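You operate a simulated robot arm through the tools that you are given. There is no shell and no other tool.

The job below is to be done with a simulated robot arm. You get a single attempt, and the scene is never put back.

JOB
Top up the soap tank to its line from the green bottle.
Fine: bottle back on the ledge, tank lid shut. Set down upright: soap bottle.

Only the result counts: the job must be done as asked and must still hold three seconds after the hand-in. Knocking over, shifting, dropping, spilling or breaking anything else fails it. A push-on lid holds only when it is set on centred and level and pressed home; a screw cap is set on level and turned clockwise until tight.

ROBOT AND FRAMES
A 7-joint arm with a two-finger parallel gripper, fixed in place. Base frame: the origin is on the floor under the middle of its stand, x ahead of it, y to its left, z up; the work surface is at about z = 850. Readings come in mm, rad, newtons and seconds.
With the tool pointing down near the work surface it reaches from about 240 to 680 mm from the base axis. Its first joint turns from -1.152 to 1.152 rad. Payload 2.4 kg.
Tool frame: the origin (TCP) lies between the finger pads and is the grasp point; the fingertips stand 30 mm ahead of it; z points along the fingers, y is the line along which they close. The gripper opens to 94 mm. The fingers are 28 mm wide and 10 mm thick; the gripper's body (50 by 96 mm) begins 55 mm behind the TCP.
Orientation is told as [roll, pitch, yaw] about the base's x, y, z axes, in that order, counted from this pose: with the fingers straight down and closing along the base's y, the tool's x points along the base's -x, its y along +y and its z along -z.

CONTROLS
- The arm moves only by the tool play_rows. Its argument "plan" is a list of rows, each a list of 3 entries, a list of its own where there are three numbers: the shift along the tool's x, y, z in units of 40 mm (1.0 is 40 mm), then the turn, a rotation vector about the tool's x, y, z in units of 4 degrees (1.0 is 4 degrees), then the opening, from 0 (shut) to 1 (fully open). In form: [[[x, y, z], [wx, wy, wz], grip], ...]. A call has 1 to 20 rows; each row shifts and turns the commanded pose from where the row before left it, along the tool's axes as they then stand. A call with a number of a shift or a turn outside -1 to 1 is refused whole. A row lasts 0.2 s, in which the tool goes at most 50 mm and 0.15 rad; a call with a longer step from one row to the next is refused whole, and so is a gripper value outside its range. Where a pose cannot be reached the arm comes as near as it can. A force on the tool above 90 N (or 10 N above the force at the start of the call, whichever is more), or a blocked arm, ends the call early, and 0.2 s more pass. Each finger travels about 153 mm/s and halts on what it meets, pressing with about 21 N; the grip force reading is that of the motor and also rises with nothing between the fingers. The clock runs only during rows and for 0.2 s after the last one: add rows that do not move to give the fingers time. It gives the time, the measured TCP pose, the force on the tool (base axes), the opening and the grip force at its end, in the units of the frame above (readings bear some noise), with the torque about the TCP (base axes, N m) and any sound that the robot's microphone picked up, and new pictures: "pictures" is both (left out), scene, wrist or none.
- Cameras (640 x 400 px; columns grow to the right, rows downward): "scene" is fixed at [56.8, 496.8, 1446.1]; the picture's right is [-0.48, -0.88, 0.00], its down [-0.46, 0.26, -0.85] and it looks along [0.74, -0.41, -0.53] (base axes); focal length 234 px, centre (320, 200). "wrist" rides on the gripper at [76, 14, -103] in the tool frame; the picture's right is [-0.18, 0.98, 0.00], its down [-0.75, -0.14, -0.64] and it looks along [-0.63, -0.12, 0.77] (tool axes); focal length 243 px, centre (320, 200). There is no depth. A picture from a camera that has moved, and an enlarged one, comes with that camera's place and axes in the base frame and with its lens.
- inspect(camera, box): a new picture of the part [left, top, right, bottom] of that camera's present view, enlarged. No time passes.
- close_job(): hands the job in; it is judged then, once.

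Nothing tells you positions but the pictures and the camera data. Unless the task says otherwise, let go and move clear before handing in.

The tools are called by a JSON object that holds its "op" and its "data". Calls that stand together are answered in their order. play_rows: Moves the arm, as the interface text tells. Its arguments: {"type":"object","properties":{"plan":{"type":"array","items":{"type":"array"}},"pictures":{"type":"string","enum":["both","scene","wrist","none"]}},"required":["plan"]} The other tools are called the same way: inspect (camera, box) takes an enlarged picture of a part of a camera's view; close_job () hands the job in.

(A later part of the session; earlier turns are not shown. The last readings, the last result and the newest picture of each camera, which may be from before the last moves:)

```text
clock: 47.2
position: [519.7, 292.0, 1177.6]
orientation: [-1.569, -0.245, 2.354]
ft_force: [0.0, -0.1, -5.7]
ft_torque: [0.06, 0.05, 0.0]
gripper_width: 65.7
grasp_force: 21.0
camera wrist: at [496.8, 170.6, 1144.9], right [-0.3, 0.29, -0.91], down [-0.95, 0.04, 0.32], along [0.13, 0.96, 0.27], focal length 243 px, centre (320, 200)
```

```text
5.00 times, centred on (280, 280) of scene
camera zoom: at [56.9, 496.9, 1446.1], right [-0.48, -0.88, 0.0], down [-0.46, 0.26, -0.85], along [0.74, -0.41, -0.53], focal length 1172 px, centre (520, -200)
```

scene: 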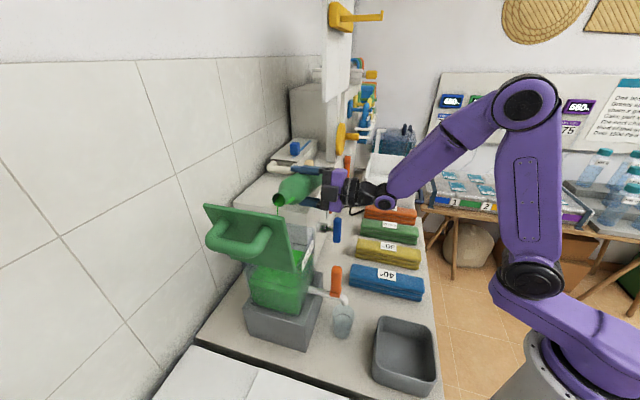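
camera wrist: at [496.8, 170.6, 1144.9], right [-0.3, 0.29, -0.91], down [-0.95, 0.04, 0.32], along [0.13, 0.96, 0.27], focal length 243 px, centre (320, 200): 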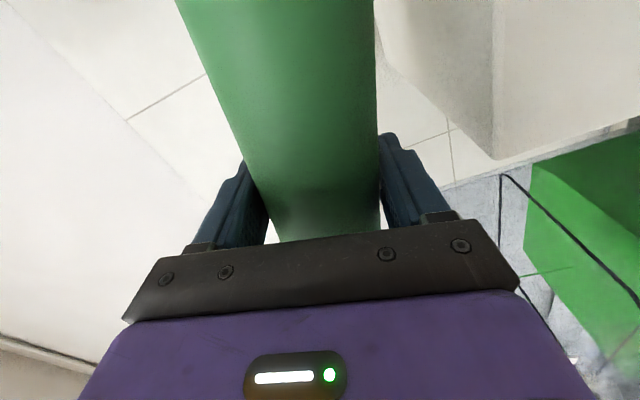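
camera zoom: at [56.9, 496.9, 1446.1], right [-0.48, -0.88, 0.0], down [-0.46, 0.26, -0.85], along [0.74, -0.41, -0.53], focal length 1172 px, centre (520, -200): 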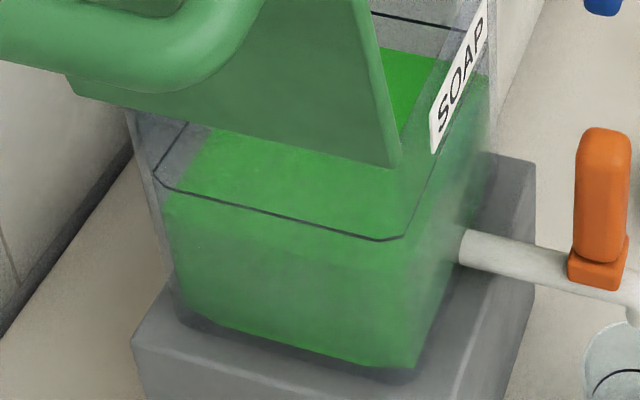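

The stream lands in the tank, which the wrist view also shows. I'll keep tilting gradually.

{"op": "play_rows", "data": {"plan": [[[0.015, 0.06, 0], [0, 0, -0.25], 0.3], [[0, 0, 0], [0, 0, -0.25], 0.3], [[0, 0, 0], [0, 0, -0.25], 0.3], [[0, 0, 0], [0, 0, 0], 0.3], [[0, 0, 0], [0, 0, 0], 0.3], [[0, 0, 0], [0, 0, 0], 0.3]]}}

{"op": "inspect", "data": {"camera": "scene", "box": [230, 160, 310, 240]}}

{"op": "inspect", "data": {"camera": "scene", "box": [230, 240, 330, 320]}}

{"op": "inspect", "data": {"camera": "wrist", "box": [440, 120, 640, 360]}}

```text
clock: 48.6
position: [520.7, 293.2, 1174.3]
orientation: [-1.568, -0.192, 2.355]
ft_force: [-0.7, 0.5, -4.7]
ft_torque: [0.08, 0.11, -0.05]
gripper_width: 65.8
grasp_force: 21.4
camera wrist: at [498.3, 170.1, 1145.9], right [-0.26, 0.26, -0.93], down [-0.96, 0.05, 0.28], along [0.12, 0.96, 0.23], focal length 243 px, centre (320, 200)
```

scene: 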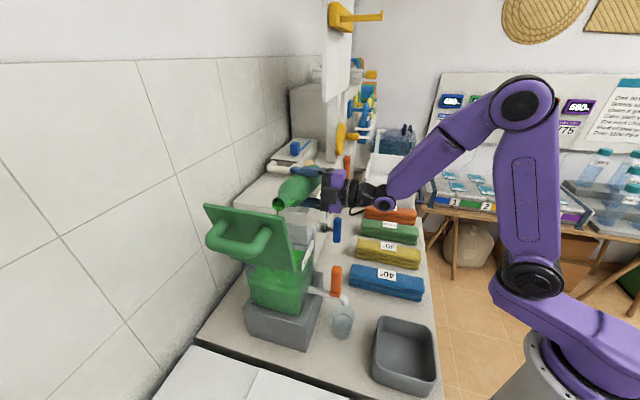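
wrist: 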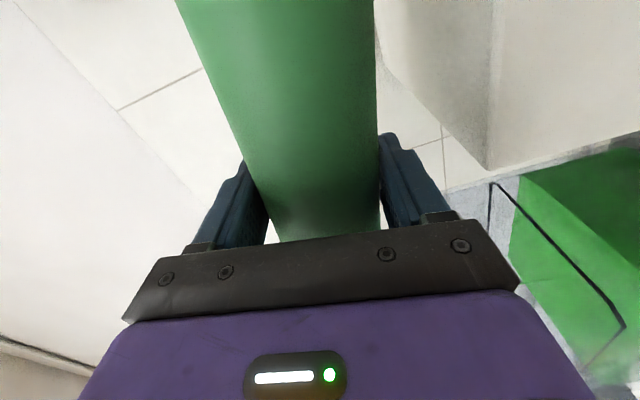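

```text
5.00 times, centred on (270, 200) of scene
camera zoom: at [56.9, 496.9, 1446.1], right [-0.48, -0.88, 0.0], down [-0.46, 0.26, -0.85], along [0.74, -0.41, -0.53], focal length 1172 px, centre (570, 200)
```

zoom: 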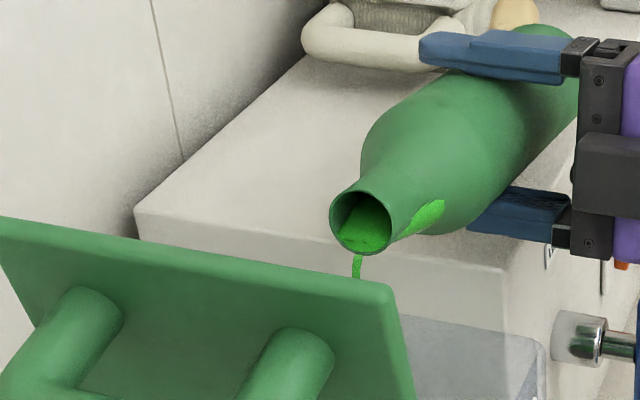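

```text
5.00 times, centred on (280, 280) of scene
camera zoom: at [56.9, 496.9, 1446.1], right [-0.48, -0.88, 0.0], down [-0.46, 0.26, -0.85], along [0.74, -0.41, -0.53], focal length 1172 px, centre (520, -200)
```

zoom: 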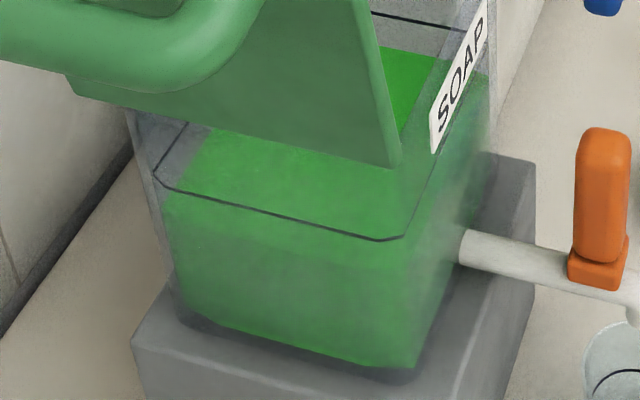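

```text
1.67 times, centred on (540, 240) of wrist
camera zoom: at [498.3, 170.1, 1145.9], right [-0.26, 0.26, -0.93], down [-0.96, 0.05, 0.28], along [0.12, 0.96, 0.23], focal length 404 px, centre (-47, 133)
```

zoom: 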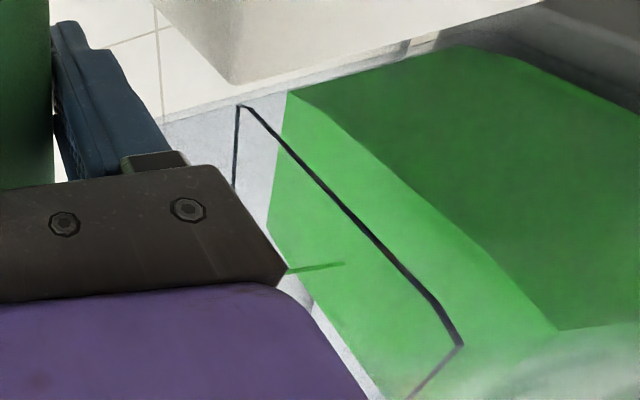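

The wrist view shows the fill line and the liquid edge clearly on the tank wall. The stream is in the tank and the level is still well below the line, so I'll tilt to 82°.

{"op": "play_rows", "data": {"plan": [[[0.01, 0.06, 0], [0, 0, -0.25], 0.3], [[0.01, 0.06, 0], [0, 0, -0.25], 0.3], [[0, 0, 0], [0, 0, -0.25], 0.3], [[0, 0, 0], [0, 0, 0], 0.3], [[0, 0, 0], [0, 0, 0], 0.3], [[0, 0, 0], [0, 0, 0], 0.3], [[0, 0, 0], [0, 0, 0], 0.3]]}}

{"op": "inspect", "data": {"camera": "scene", "box": [230, 160, 310, 240]}}

{"op": "inspect", "data": {"camera": "scene", "box": [230, 240, 330, 320]}}

{"op": "inspect", "data": {"camera": "wrist", "box": [440, 120, 640, 360]}}

```text
clock: 50.2
position: [520.9, 292.3, 1168.9]
orientation: [-1.571, -0.139, 2.357]
ft_force: [-0.9, 0.7, -3.7]
ft_torque: [0.08, 0.09, 0.01]
gripper_width: 65.5
grasp_force: 21.2
camera wrist: at [499.5, 168.8, 1144.9], right [-0.23, 0.22, -0.95], down [-0.97, 0.06, 0.25], along [0.11, 0.97, 0.2], focal length 243 px, centre (320, 200)
```

scene: 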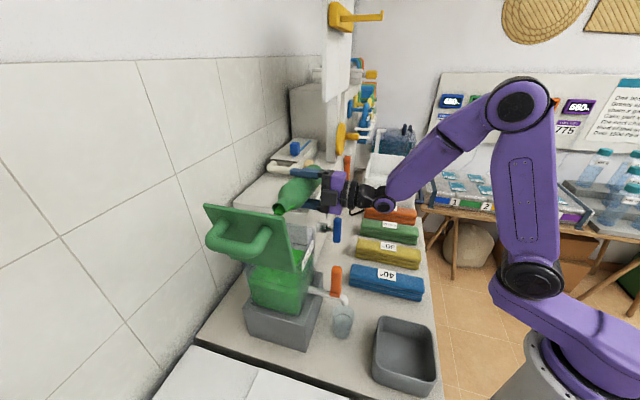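
wrist: 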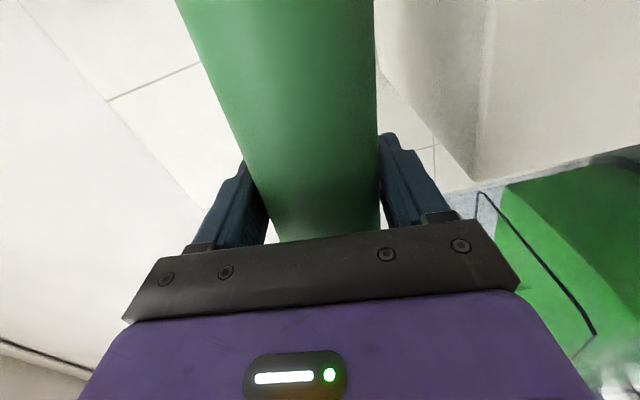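

```text
5.00 times, centred on (270, 200) of scene
camera zoom: at [56.9, 496.9, 1446.1], right [-0.48, -0.88, 0.0], down [-0.46, 0.26, -0.85], along [0.74, -0.41, -0.53], focal length 1172 px, centre (570, 200)
```

zoom: 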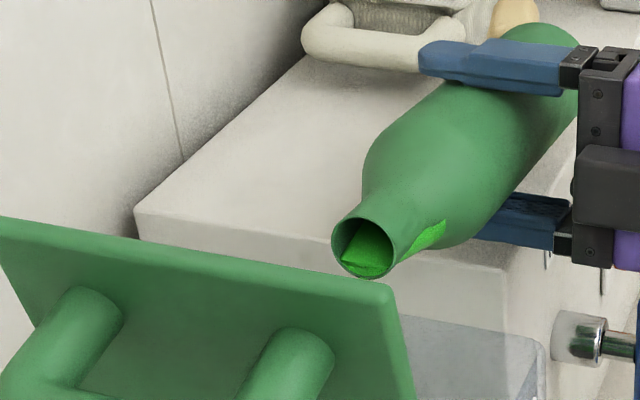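

```text
5.00 times, centred on (280, 280) of scene
camera zoom: at [56.9, 496.9, 1446.1], right [-0.48, -0.88, 0.0], down [-0.46, 0.26, -0.85], along [0.74, -0.41, -0.53], focal length 1172 px, centre (520, -200)
```

zoom: 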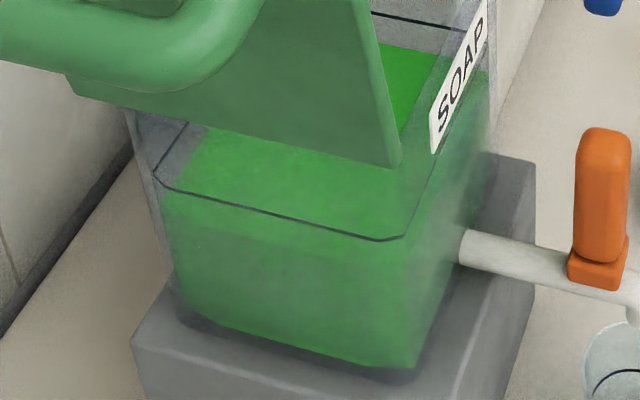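

```text
1.67 times, centred on (540, 240) of wrist
camera zoom: at [499.5, 168.8, 1144.9], right [-0.23, 0.22, -0.95], down [-0.97, 0.06, 0.25], along [0.11, 0.97, 0.2], focal length 404 px, centre (-47, 133)
```

zoom: 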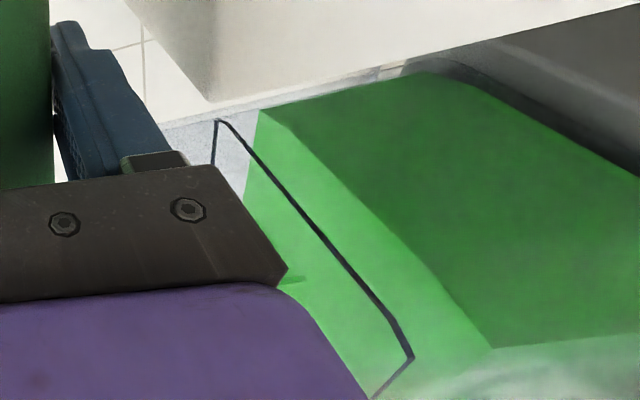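

The level has begun to rise. I'll hold this tilt for a while and measure how fast.

{"op": "play_rows", "data": {"plan": [[[0, 0, 0], [0, 0, 0], 0.3], [[0, 0, 0], [0, 0, 0], 0.3], [[0, 0, 0], [0, 0, 0], 0.3], [[0, 0, 0], [0, 0, 0], 0.3], [[0, 0, 0], [0, 0, 0], 0.3], [[0, 0, 0], [0, 0, 0], 0.3], [[0, 0, 0], [0, 0, 0], 0.3], [[0, 0, 0], [0, 0, 0], 0.3]], "pictures": "none"}}

{"op": "inspect", "data": {"camera": "scene", "box": [230, 160, 310, 240]}}

{"op": "inspect", "data": {"camera": "scene", "box": [230, 240, 330, 320]}}

{"op": "inspect", "data": {"camera": "wrist", "box": [440, 120, 640, 360]}}

```text
clock: 52.0
position: [521.1, 292.3, 1169.3]
orientation: [-1.568, -0.141, 2.355]
ft_force: [0.3, -0.1, -4.8]
ft_torque: [0.13, 0.1, 0.01]
gripper_width: 65.7
grasp_force: 21.0
```

```text
5.00 times, centred on (270, 200) of scene
camera zoom: at [56.9, 496.9, 1446.1], right [-0.48, -0.88, 0.0], down [-0.46, 0.26, -0.85], along [0.74, -0.41, -0.53], focal length 1172 px, centre (570, 200)
```

zoom: 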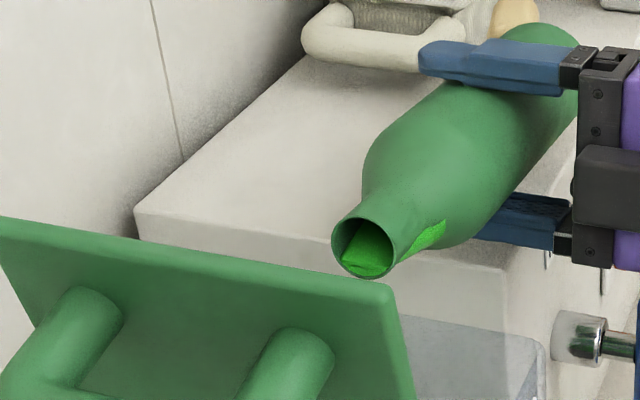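

```text
5.00 times, centred on (280, 280) of scene
camera zoom: at [56.9, 496.9, 1446.1], right [-0.48, -0.88, 0.0], down [-0.46, 0.26, -0.85], along [0.74, -0.41, -0.53], focal length 1172 px, centre (520, -200)
```

zoom: 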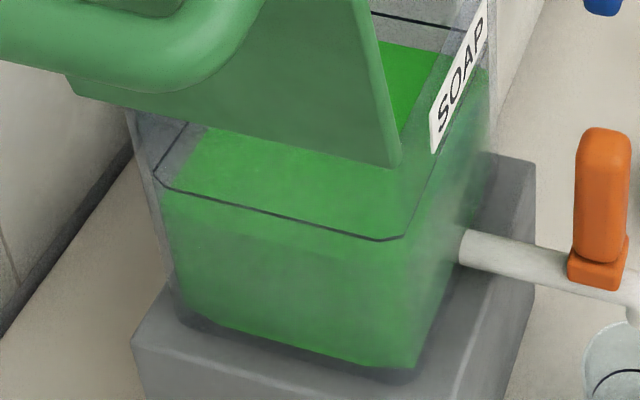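

```text
1.67 times, centred on (540, 240) of wrist
camera zoom: at [499.5, 168.8, 1144.9], right [-0.23, 0.22, -0.95], down [-0.97, 0.06, 0.25], along [0.11, 0.97, 0.2], focal length 404 px, centre (-47, 133)
```

zoom: 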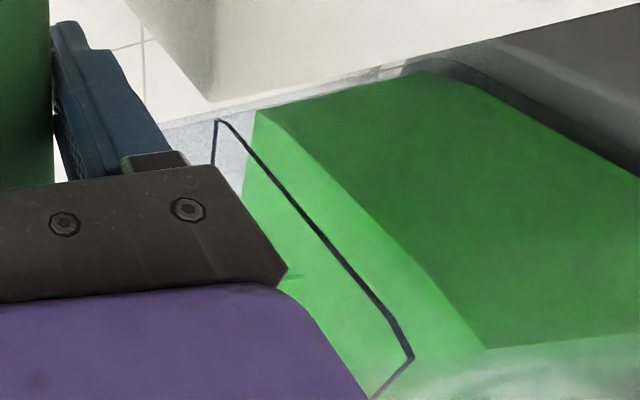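

Flow at 82° is tapering, with the level about a third of the way up. I'll tilt to 84° and hold.

{"op": "play_rows", "data": {"plan": [[[0, 0, 0], [0, 0, -0.25], 0.3], [[0, 0, 0], [0, 0, -0.25], 0.3], [[0, 0, 0], [0, 0, 0], 0.3], [[0, 0, 0], [0, 0, 0], 0.3], [[0, 0, 0], [0, 0, 0], 0.3], [[0, 0, 0], [0, 0, 0], 0.3], [[0, 0, 0], [0, 0, 0], 0.3], [[0, 0, 0], [0, 0, 0], 0.3]], "pictures": "none"}}

{"op": "inspect", "data": {"camera": "scene", "box": [230, 160, 310, 240]}}

{"op": "inspect", "data": {"camera": "scene", "box": [230, 240, 330, 320]}}

{"op": "inspect", "data": {"camera": "wrist", "box": [440, 120, 640, 360]}}

```text
clock: 53.8
position: [519.5, 292.5, 1169.0]
orientation: [-1.569, -0.105, 2.354]
ft_force: [0.6, -0.3, -5.1]
ft_torque: [0.13, 0.09, 0.04]
gripper_width: 65.9
grasp_force: 21.4
```

```text
5.00 times, centred on (270, 200) of scene
camera zoom: at [56.9, 496.9, 1446.1], right [-0.48, -0.88, 0.0], down [-0.46, 0.26, -0.85], along [0.74, -0.41, -0.53], focal length 1172 px, centre (570, 200)
```

zoom: 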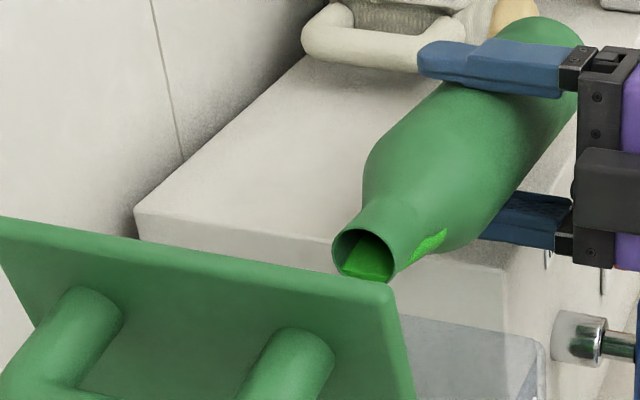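

```text
5.00 times, centred on (280, 280) of scene
camera zoom: at [56.9, 496.9, 1446.1], right [-0.48, -0.88, 0.0], down [-0.46, 0.26, -0.85], along [0.74, -0.41, -0.53], focal length 1172 px, centre (520, -200)
```

zoom: 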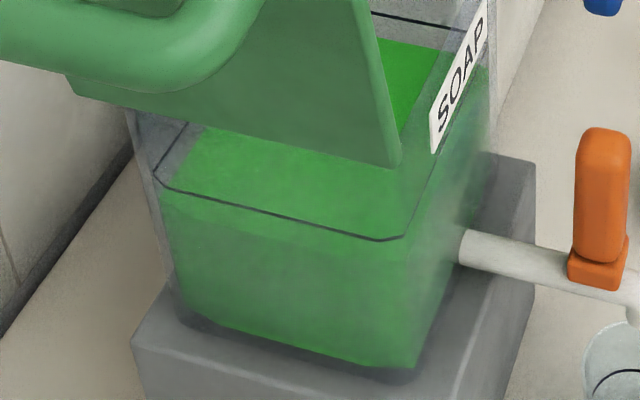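

```text
1.67 times, centred on (540, 240) of wrist
camera zoom: at [499.7, 168.3, 1147.6], right [-0.2, 0.2, -0.96], down [-0.97, 0.07, 0.22], along [0.11, 0.98, 0.18], focal length 404 px, centre (-47, 133)
```

zoom: 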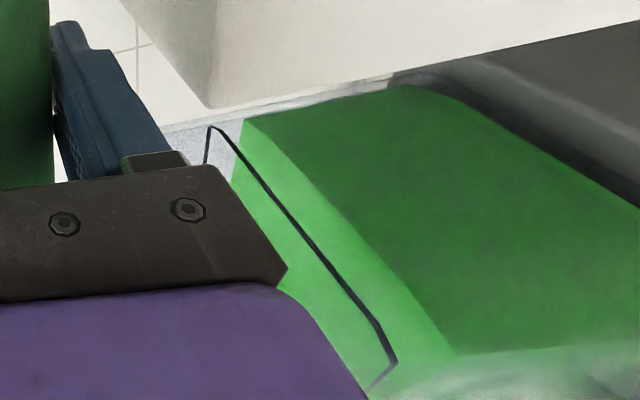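

It's about 40% of the way up. I'll go on to 86–87°.

{"op": "play_rows", "data": {"plan": [[[0, 0, 0], [0, 0, -0.25], 0.3], [[0, 0, 0], [0, 0, -0.25], 0.3], [[0, 0, 0], [0, 0, -0.25], 0.3], [[0, 0, 0], [0, 0, 0], 0.3], [[0, 0, 0], [0, 0, 0], 0.3], [[0, 0, 0], [0, 0, 0], 0.3], [[0, 0, 0], [0, 0, 0], 0.3], [[0, 0, 0], [0, 0, 0], 0.3]], "pictures": "none"}}

{"op": "inspect", "data": {"camera": "scene", "box": [230, 160, 310, 240]}}

{"op": "inspect", "data": {"camera": "scene", "box": [230, 240, 330, 320]}}

{"op": "inspect", "data": {"camera": "wrist", "box": [440, 120, 640, 360]}}

```text
clock: 55.6
position: [520.8, 292.3, 1170.4]
orientation: [-1.568, -0.053, 2.357]
ft_force: [0.1, 0.4, -4.4]
ft_torque: [0.07, 0.12, -0.03]
gripper_width: 65.6
grasp_force: 20.9
```

```text
5.00 times, centred on (270, 200) of scene
camera zoom: at [56.9, 496.9, 1446.1], right [-0.48, -0.88, 0.0], down [-0.46, 0.26, -0.85], along [0.74, -0.41, -0.53], focal length 1172 px, centre (570, 200)
```

zoom: 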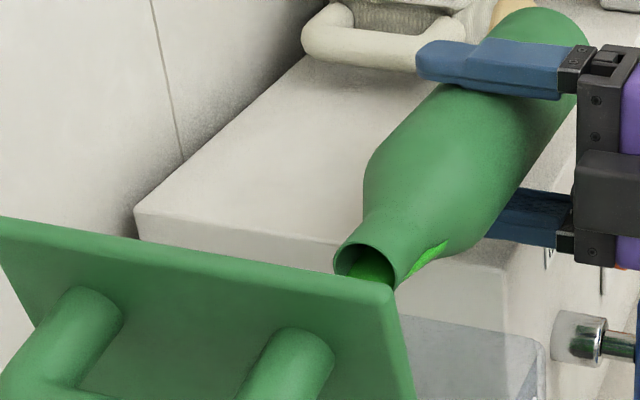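

```text
5.00 times, centred on (280, 280) of scene
camera zoom: at [56.9, 496.9, 1446.1], right [-0.48, -0.88, 0.0], down [-0.46, 0.26, -0.85], along [0.74, -0.41, -0.53], focal length 1172 px, centre (520, -200)
```

zoom: 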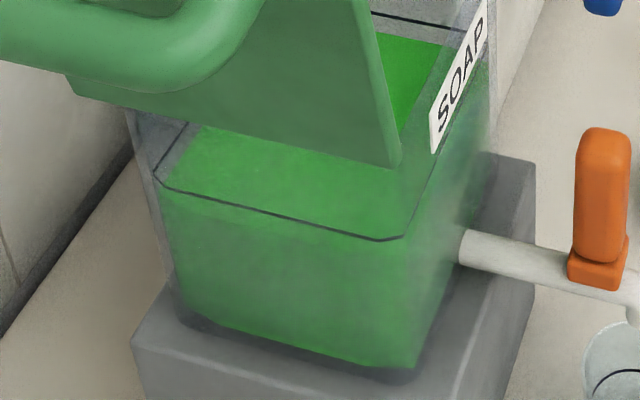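

```text
1.67 times, centred on (540, 240) of wrist
camera zoom: at [500.3, 167.4, 1152.0], right [-0.17, 0.16, -0.97], down [-0.98, 0.07, 0.18], along [0.1, 0.98, 0.15], focal length 404 px, centre (-47, 133)
```

zoom: 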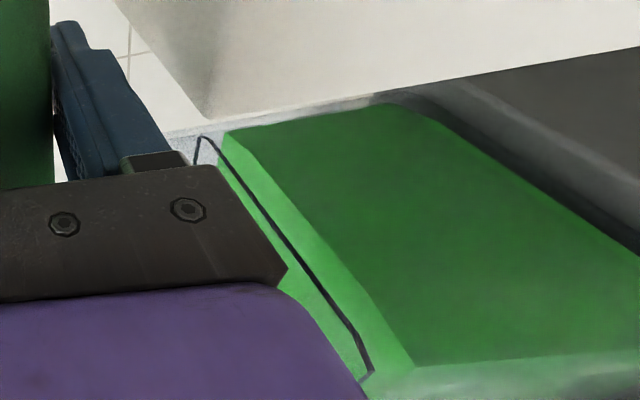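

By triangulation the line is at z≈1062 and the liquid near 1050, so it's a bit under halfway from the start level of about 1040. I'll tilt on to 89–90°.

{"op": "play_rows", "data": {"plan": [[[0, 0, 0], [0, 0, -0.25], 0.3], [[0, 0, 0], [0, 0, -0.25], 0.3], [[0, 0, 0], [0, 0, 0], 0.3], [[0, 0, 0], [0, 0, 0], 0.3], [[0, 0, 0], [0, 0, 0], 0.3], [[0, 0, 0], [0, 0, 0], 0.3], [[0, 0, 0], [0, 0, 0], 0.3], [[0, 0, 0], [0, 0, 0], 0.3]], "pictures": "none"}}

{"op": "inspect", "data": {"camera": "scene", "box": [230, 160, 310, 240]}}

{"op": "inspect", "data": {"camera": "scene", "box": [230, 240, 330, 320]}}

{"op": "inspect", "data": {"camera": "wrist", "box": [440, 120, 640, 360]}}

```text
clock: 57.4
position: [521.0, 292.8, 1169.8]
orientation: [-1.57, -0.015, 2.355]
ft_force: [0.2, -0.3, -4.2]
ft_torque: [0.11, 0.12, 0.02]
gripper_width: 65.6
grasp_force: 20.8
```

```text
5.00 times, centred on (270, 200) of scene
camera zoom: at [56.9, 496.9, 1446.1], right [-0.48, -0.88, 0.0], down [-0.46, 0.26, -0.85], along [0.74, -0.41, -0.53], focal length 1172 px, centre (570, 200)
```

zoom: 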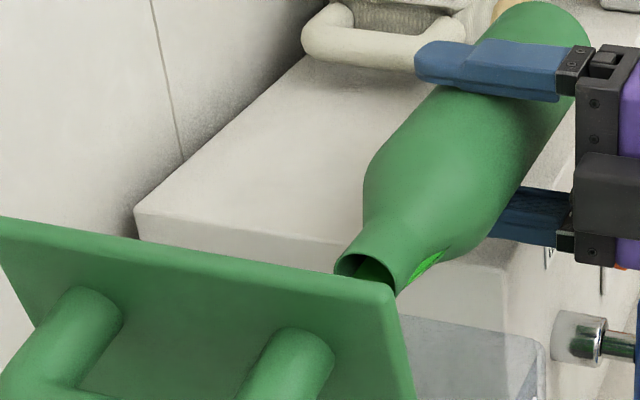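

```text
5.00 times, centred on (280, 280) of scene
camera zoom: at [56.9, 496.9, 1446.1], right [-0.48, -0.88, 0.0], down [-0.46, 0.26, -0.85], along [0.74, -0.41, -0.53], focal length 1172 px, centre (520, -200)
```

zoom: 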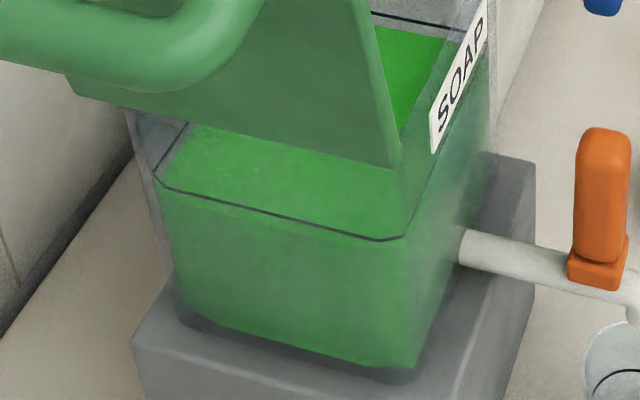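

```text
1.67 times, centred on (540, 240) of wrist
camera zoom: at [501.3, 167.0, 1154.3], right [-0.14, 0.14, -0.98], down [-0.98, 0.08, 0.16], along [0.1, 0.99, 0.13], focal length 404 px, centre (-47, 133)
```

zoom: 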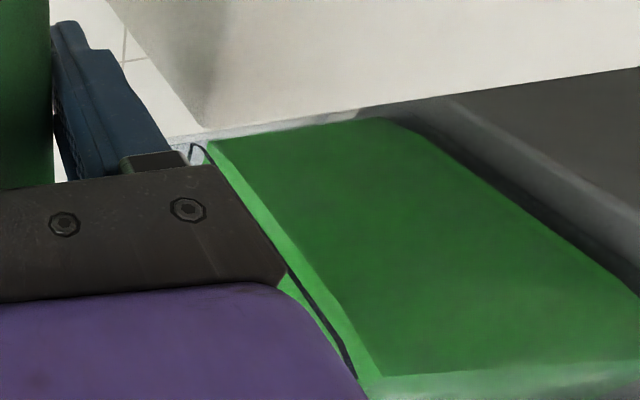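

The gap is now about 8 mm. I'll hold and see how much more this tilt gives.

{"op": "play_rows", "data": {"plan": [[[0, 0, 0], [0, 0, 0], 0.3], [[0, 0, 0], [0, 0, 0], 0.3], [[0, 0, 0], [0, 0, 0], 0.3], [[0, 0, 0], [0, 0, 0], 0.3], [[0, 0, 0], [0, 0, 0], 0.3], [[0, 0, 0], [0, 0, 0], 0.3]], "pictures": "none"}}

{"op": "inspect", "data": {"camera": "scene", "box": [230, 240, 330, 320]}}

{"op": "inspect", "data": {"camera": "wrist", "box": [440, 120, 640, 360]}}

{"op": "inspect", "data": {"camera": "scene", "box": [295, 235, 335, 275]}}

```text
clock: 58.8
position: [521.2, 293.2, 1169.8]
orientation: [-1.57, -0.017, 2.357]
ft_force: [-0.8, 0.4, -3.2]
ft_torque: [0.1, 0.12, 0.02]
gripper_width: 65.5
grasp_force: 20.9
```

```text
5.00 times, centred on (280, 280) of scene
camera zoom: at [56.9, 496.9, 1446.1], right [-0.48, -0.88, 0.0], down [-0.46, 0.26, -0.85], along [0.74, -0.41, -0.53], focal length 1172 px, centre (520, -200)
```

zoom: 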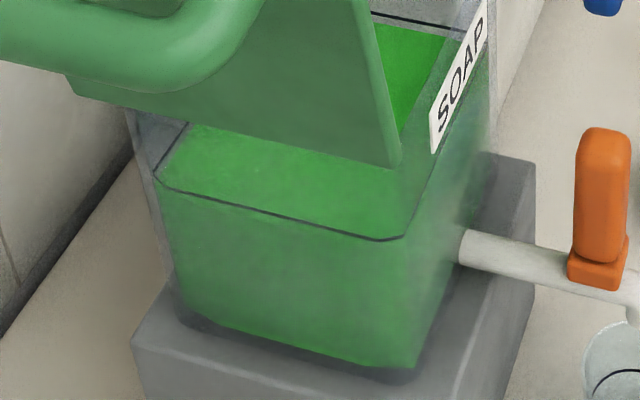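

```text
1.67 times, centred on (540, 240) of wrist
camera zoom: at [501.3, 167.0, 1154.3], right [-0.14, 0.14, -0.98], down [-0.98, 0.08, 0.16], along [0.1, 0.99, 0.13], focal length 404 px, centre (-47, 133)
```

zoom: 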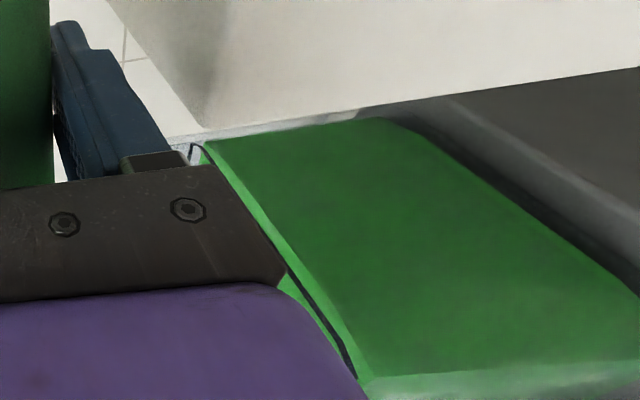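

```text
10.00 times, centred on (315, 255) of scene
camera zoom: at [56.9, 496.9, 1446.1], right [-0.48, -0.88, 0.0], down [-0.46, 0.26, -0.85], along [0.74, -0.41, -0.53], focal length 2343 px, centre (370, -350)
```

zoom: 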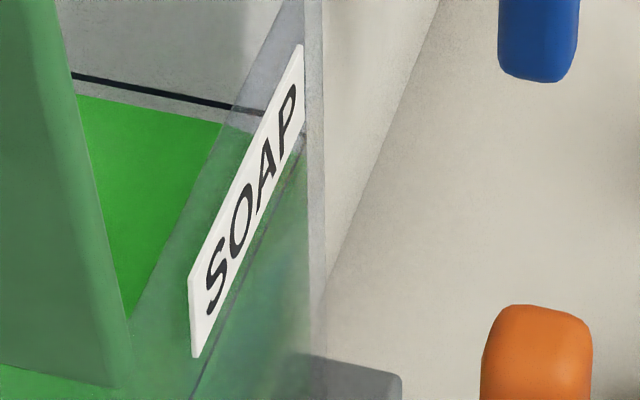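

About 5 mm remain. I'll hold another ~0.8 s and re-measure.

{"op": "play_rows", "data": {"plan": [[[0, 0, 0], [0, 0, 0], 0.3], [[0, 0, 0], [0, 0, 0], 0.3], [[0, 0, 0], [0, 0, 0], 0.3]], "pictures": "none"}}

{"op": "inspect", "data": {"camera": "scene", "box": [230, 240, 330, 320]}}

{"op": "inspect", "data": {"camera": "wrist", "box": [500, 180, 600, 340]}}

{"op": "inspect", "data": {"camera": "scene", "box": [295, 235, 335, 275]}}

{"op": "inspect", "data": {"camera": "scene", "box": [245, 260, 315, 300]}}

```text
clock: 59.6
position: [520.2, 292.1, 1170.1]
orientation: [-1.569, -0.017, 2.356]
ft_force: [0.4, 0.1, -3.4]
ft_torque: [0.09, 0.15, 0.0]
gripper_width: 65.5
grasp_force: 20.4
```

```text
5.00 times, centred on (280, 280) of scene
camera zoom: at [56.9, 496.9, 1446.1], right [-0.48, -0.88, 0.0], down [-0.46, 0.26, -0.85], along [0.74, -0.41, -0.53], focal length 1172 px, centre (520, -200)
```

zoom: 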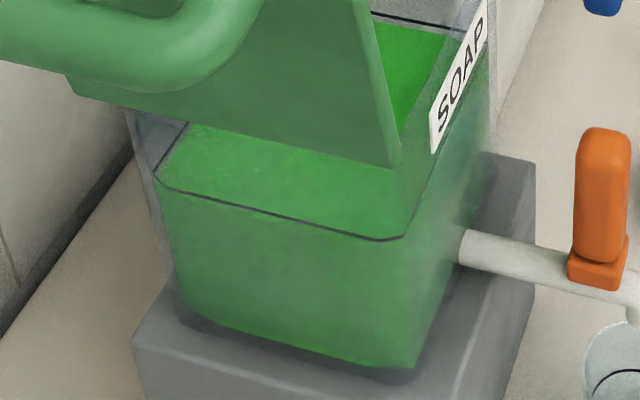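

```text
2.50 times, centred on (550, 260) of wrist
camera zoom: at [501.3, 167.0, 1154.3], right [-0.14, 0.14, -0.98], down [-0.98, 0.08, 0.16], along [0.1, 0.99, 0.13], focal length 606 px, centre (-255, 50)
```

zoom: 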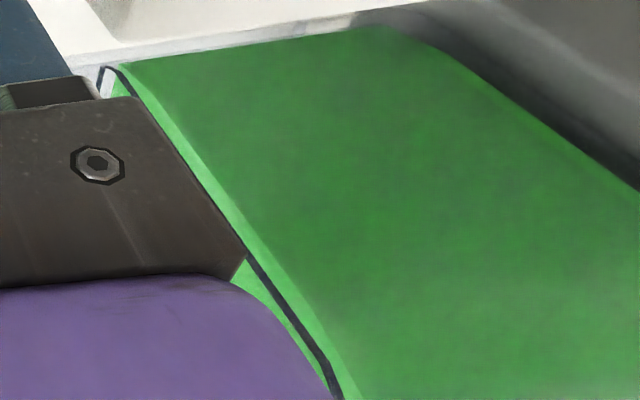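

```text
10.00 times, centred on (315, 255) of scene
camera zoom: at [56.9, 496.9, 1446.1], right [-0.48, -0.88, 0.0], down [-0.46, 0.26, -0.85], along [0.74, -0.41, -0.53], focal length 2343 px, centre (370, -350)
```

zoom: 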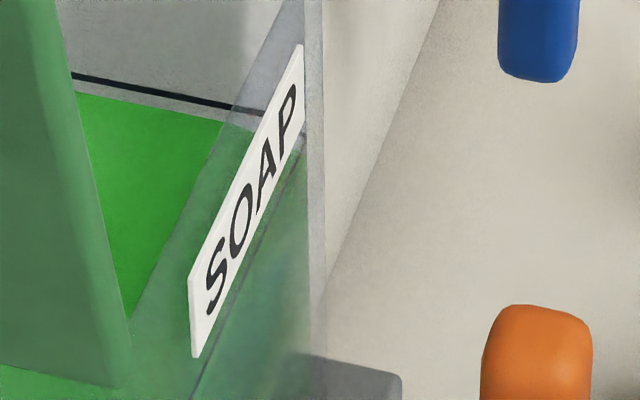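

```text
9.14 times, centred on (280, 280) of scene
camera zoom: at [56.9, 496.9, 1446.1], right [-0.48, -0.88, 0.0], down [-0.46, 0.26, -0.85], along [0.74, -0.41, -0.53], focal length 2142 px, centre (686, -531)
```

zoom: 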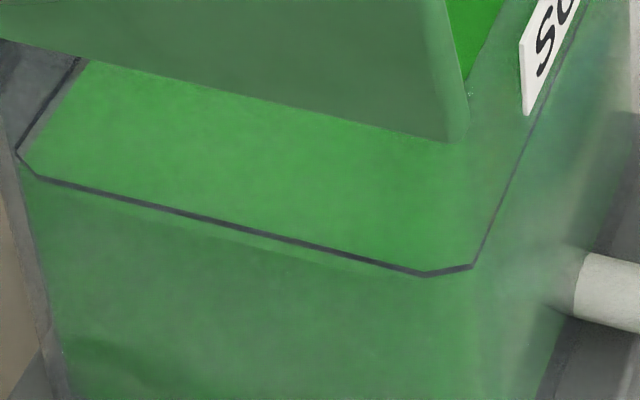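

About 3–5 mm remain by combining front and back views. I'll hold another 0.6 s and re-measure.

{"op": "play_rows", "data": {"plan": [[[0, 0, 0], [0, 0, 0], 0.3], [[0, 0, 0], [0, 0, 0], 0.3], [[0, 0, 0], [0, 0, 0], 0.3]], "pictures": "none"}}

{"op": "inspect", "data": {"camera": "wrist", "box": [500, 180, 600, 340]}}

{"op": "inspect", "data": {"camera": "scene", "box": [295, 235, 335, 275]}}

{"op": "inspect", "data": {"camera": "scene", "box": [245, 260, 315, 300]}}

{"op": "inspect", "data": {"camera": "scene", "box": [230, 160, 310, 240]}}

```text
clock: 60.4
position: [520.7, 292.8, 1168.8]
orientation: [-1.569, -0.018, 2.355]
ft_force: [0.3, 0.9, -2.9]
ft_torque: [0.13, 0.1, 0.0]
gripper_width: 65.8
grasp_force: 20.7
```

```text
2.50 times, centred on (550, 260) of wrist
camera zoom: at [501.3, 167.0, 1154.3], right [-0.14, 0.14, -0.98], down [-0.98, 0.08, 0.16], along [0.1, 0.99, 0.13], focal length 606 px, centre (-255, 50)
```

zoom: 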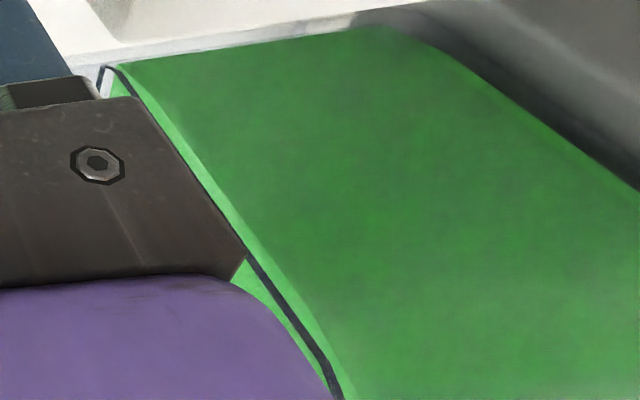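

```text
10.00 times, centred on (315, 255) of scene
camera zoom: at [56.9, 496.9, 1446.1], right [-0.48, -0.88, 0.0], down [-0.46, 0.26, -0.85], along [0.74, -0.41, -0.53], focal length 2343 px, centre (370, -350)
```

zoom: 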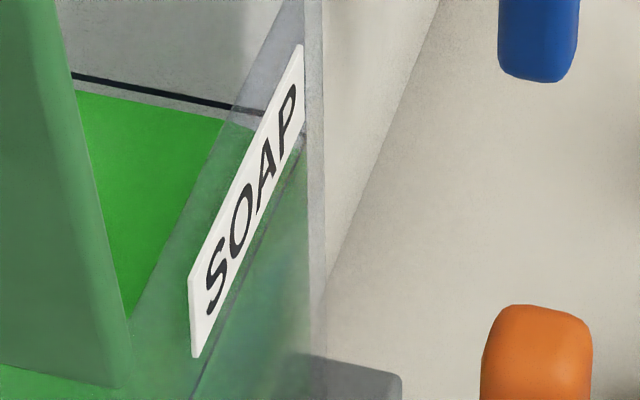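

```text
9.14 times, centred on (280, 280) of scene
camera zoom: at [56.9, 496.9, 1446.1], right [-0.48, -0.88, 0.0], down [-0.46, 0.26, -0.85], along [0.74, -0.41, -0.53], focal length 2142 px, centre (686, -531)
```

zoom: 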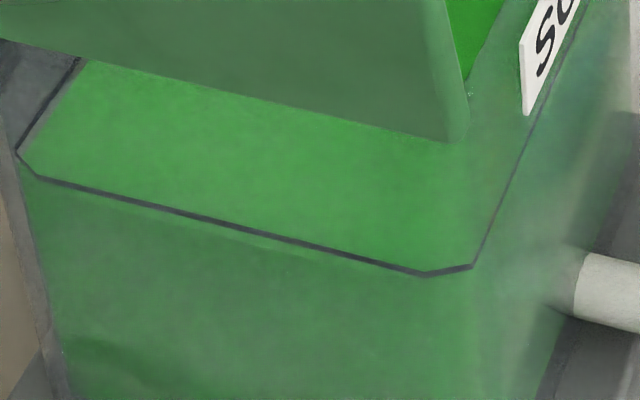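

```text
5.00 times, centred on (270, 200) of scene
camera zoom: at [56.9, 496.9, 1446.1], right [-0.48, -0.88, 0.0], down [-0.46, 0.26, -0.85], along [0.74, -0.41, -0.53], focal length 1172 px, centre (570, 200)
```

zoom: 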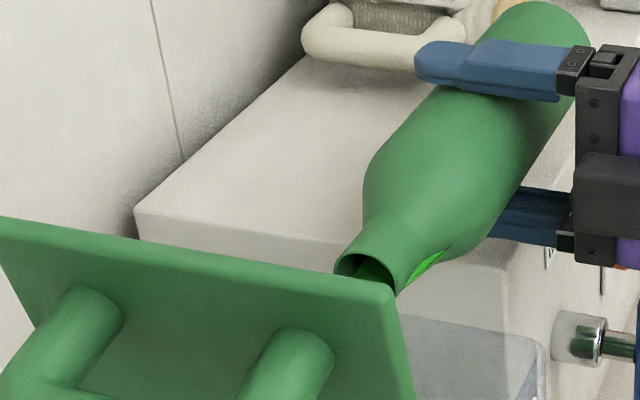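

The flow has almost stopped at 89°, with about 3–4 mm left. I'll add 1° and hold.

{"op": "play_rows", "data": {"plan": [[[0, 0, 0], [0, 0, -0.25], 0.3], [[0, 0, 0], [0, 0, 0], 0.3], [[0, 0, 0], [0, 0, 0], 0.3], [[0, 0, 0], [0, 0, 0], 0.3], [[0, 0, 0], [0, 0, 0], 0.3], [[0, 0, 0], [0, 0, 0], 0.3]], "pictures": "none"}}

{"op": "inspect", "data": {"camera": "wrist", "box": [500, 180, 600, 340]}}

{"op": "inspect", "data": {"camera": "scene", "box": [295, 235, 335, 275]}}

{"op": "inspect", "data": {"camera": "scene", "box": [245, 265, 285, 290]}}

```text
clock: 61.8
position: [521.0, 292.4, 1170.1]
orientation: [-1.569, 0.0, 2.356]
ft_force: [0.4, 0.2, -2.5]
ft_torque: [0.09, 0.13, 0.02]
gripper_width: 65.6
grasp_force: 21.0
```

```text
2.50 times, centred on (550, 260) of wrist
camera zoom: at [501.5, 167.0, 1155.7], right [-0.13, 0.13, -0.98], down [-0.99, 0.08, 0.14], along [0.1, 0.99, 0.12], focal length 606 px, centre (-255, 50)
```

zoom: 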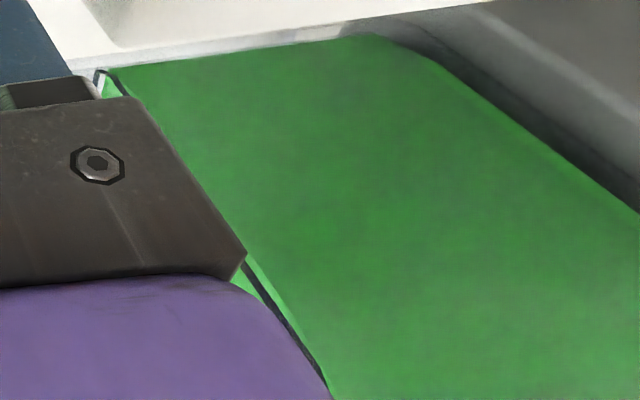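

```text
10.00 times, centred on (315, 255) of scene
camera zoom: at [56.9, 496.9, 1446.1], right [-0.48, -0.88, 0.0], down [-0.46, 0.26, -0.85], along [0.74, -0.41, -0.53], focal length 2343 px, centre (370, -350)
```

zoom: 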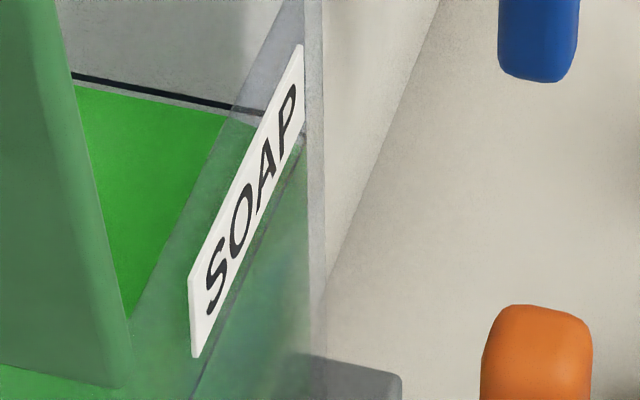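

```text
16.00 times, centred on (265, 278) of scene
camera zoom: at [56.9, 496.9, 1446.1], right [-0.48, -0.88, 0.0], down [-0.46, 0.26, -0.85], along [0.74, -0.41, -0.53], focal length 3749 px, centre (1200, -1040)
```

zoom: 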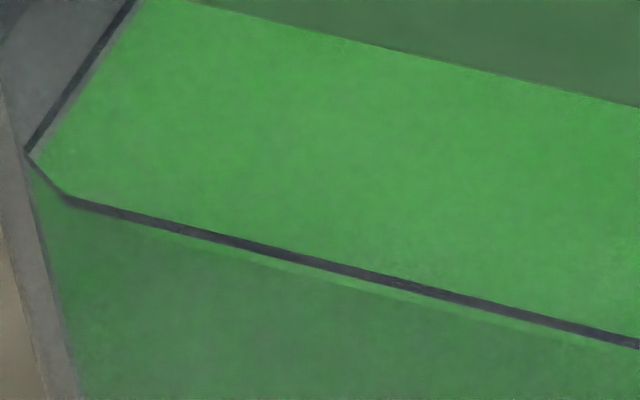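

It's about 2.3 mm below the line centre. I'll hold a little more to see whether it is still flowing.

{"op": "play_rows", "data": {"plan": [[[0, 0, 0], [0, 0, 0], 0.3], [[0, 0, 0], [0, 0, 0], 0.3], [[0, 0, 0], [0, 0, 0], 0.3], [[0, 0, 0], [0, 0, 0], 0.3]], "pictures": "none"}}

{"op": "inspect", "data": {"camera": "wrist", "box": [530, 240, 570, 300]}}

{"op": "inspect", "data": {"camera": "scene", "box": [295, 235, 325, 255]}}

{"op": "inspect", "data": {"camera": "scene", "box": [245, 265, 285, 290]}}

```text
clock: 62.8
position: [520.6, 292.4, 1171.0]
orientation: [-1.57, -0.001, 2.356]
ft_force: [0.0, 0.3, -2.6]
ft_torque: [0.11, 0.1, -0.04]
gripper_width: 65.6
grasp_force: 20.8
```

```text
6.67 times, centred on (550, 270) of wrist
camera zoom: at [501.5, 167.0, 1155.7], right [-0.13, 0.13, -0.98], down [-0.99, 0.08, 0.14], along [0.1, 0.99, 0.12], focal length 1618 px, centre (-1213, -267)
```

zoom: 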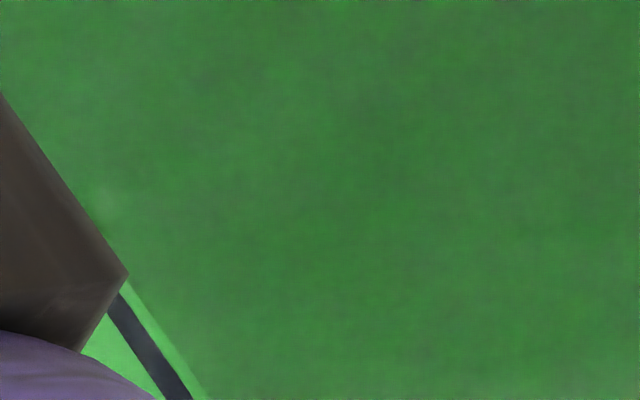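

```text
16.00 times, centred on (310, 245) of scene
camera zoom: at [56.9, 496.9, 1446.1], right [-0.48, -0.88, 0.0], down [-0.46, 0.26, -0.85], along [0.74, -0.41, -0.53], focal length 3749 px, centre (480, -520)
```

zoom: 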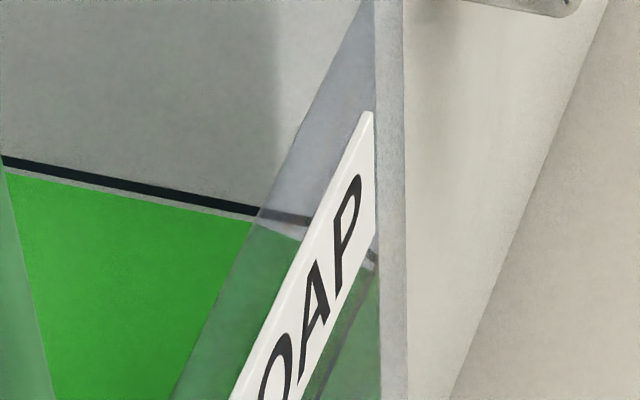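

```text
16.00 times, centred on (265, 278) of scene
camera zoom: at [56.9, 496.9, 1446.1], right [-0.48, -0.88, 0.0], down [-0.46, 0.26, -0.85], along [0.74, -0.41, -0.53], focal length 3749 px, centre (1200, -1040)
```

zoom: 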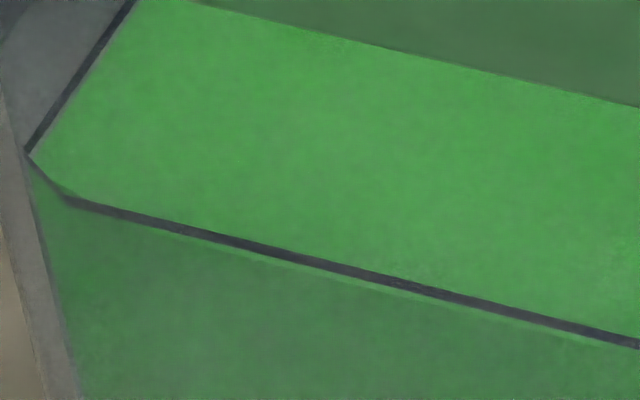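

About 1.9 mm below the line centre, consistent across three views. I'll add a final 0.6° and hold.

{"op": "play_rows", "data": {"plan": [[[0, 0, 0], [0, 0, -0.15], 0.3], [[0, 0, 0], [0, 0, 0], 0.3], [[0, 0, 0], [0, 0, 0], 0.3], [[0, 0, 0], [0, 0, 0], 0.3], [[0, 0, 0], [0, 0, 0], 0.3]], "pictures": "none"}}

{"op": "inspect", "data": {"camera": "wrist", "box": [530, 240, 570, 300]}}

{"op": "inspect", "data": {"camera": "scene", "box": [295, 235, 325, 255]}}

{"op": "inspect", "data": {"camera": "scene", "box": [245, 265, 285, 290]}}

```text
clock: 64.0
position: [520.6, 292.5, 1168.9]
orientation: [-1.569, 0.01, 2.356]
ft_force: [-0.7, -1.4, -2.2]
ft_torque: [0.13, 0.08, -0.01]
gripper_width: 65.5
grasp_force: 20.8
```

```text
6.67 times, centred on (550, 270) of wrist
camera zoom: at [501.7, 167.1, 1156.5], right [-0.12, 0.12, -0.98], down [-0.99, 0.08, 0.13], along [0.1, 0.99, 0.11], focal length 1618 px, centre (-1213, -267)
```

zoom: 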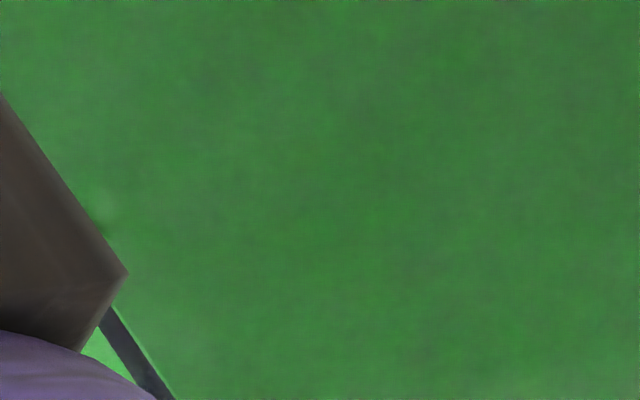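

```text
16.00 times, centred on (310, 245) of scene
camera zoom: at [56.9, 496.9, 1446.1], right [-0.48, -0.88, 0.0], down [-0.46, 0.26, -0.85], along [0.74, -0.41, -0.53], focal length 3749 px, centre (480, -520)
```

zoom: 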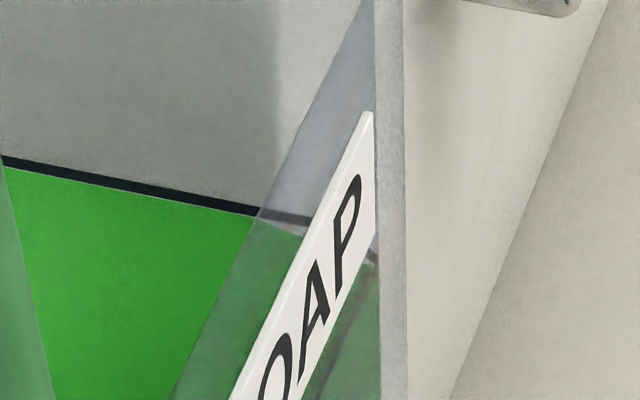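

```text
16.00 times, centred on (265, 278) of scene
camera zoom: at [56.9, 496.9, 1446.1], right [-0.48, -0.88, 0.0], down [-0.46, 0.26, -0.85], along [0.74, -0.41, -0.53], focal length 3749 px, centre (1200, -1040)
```

zoom: 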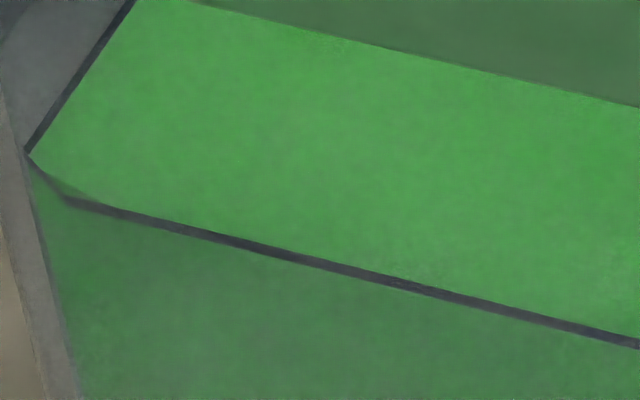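

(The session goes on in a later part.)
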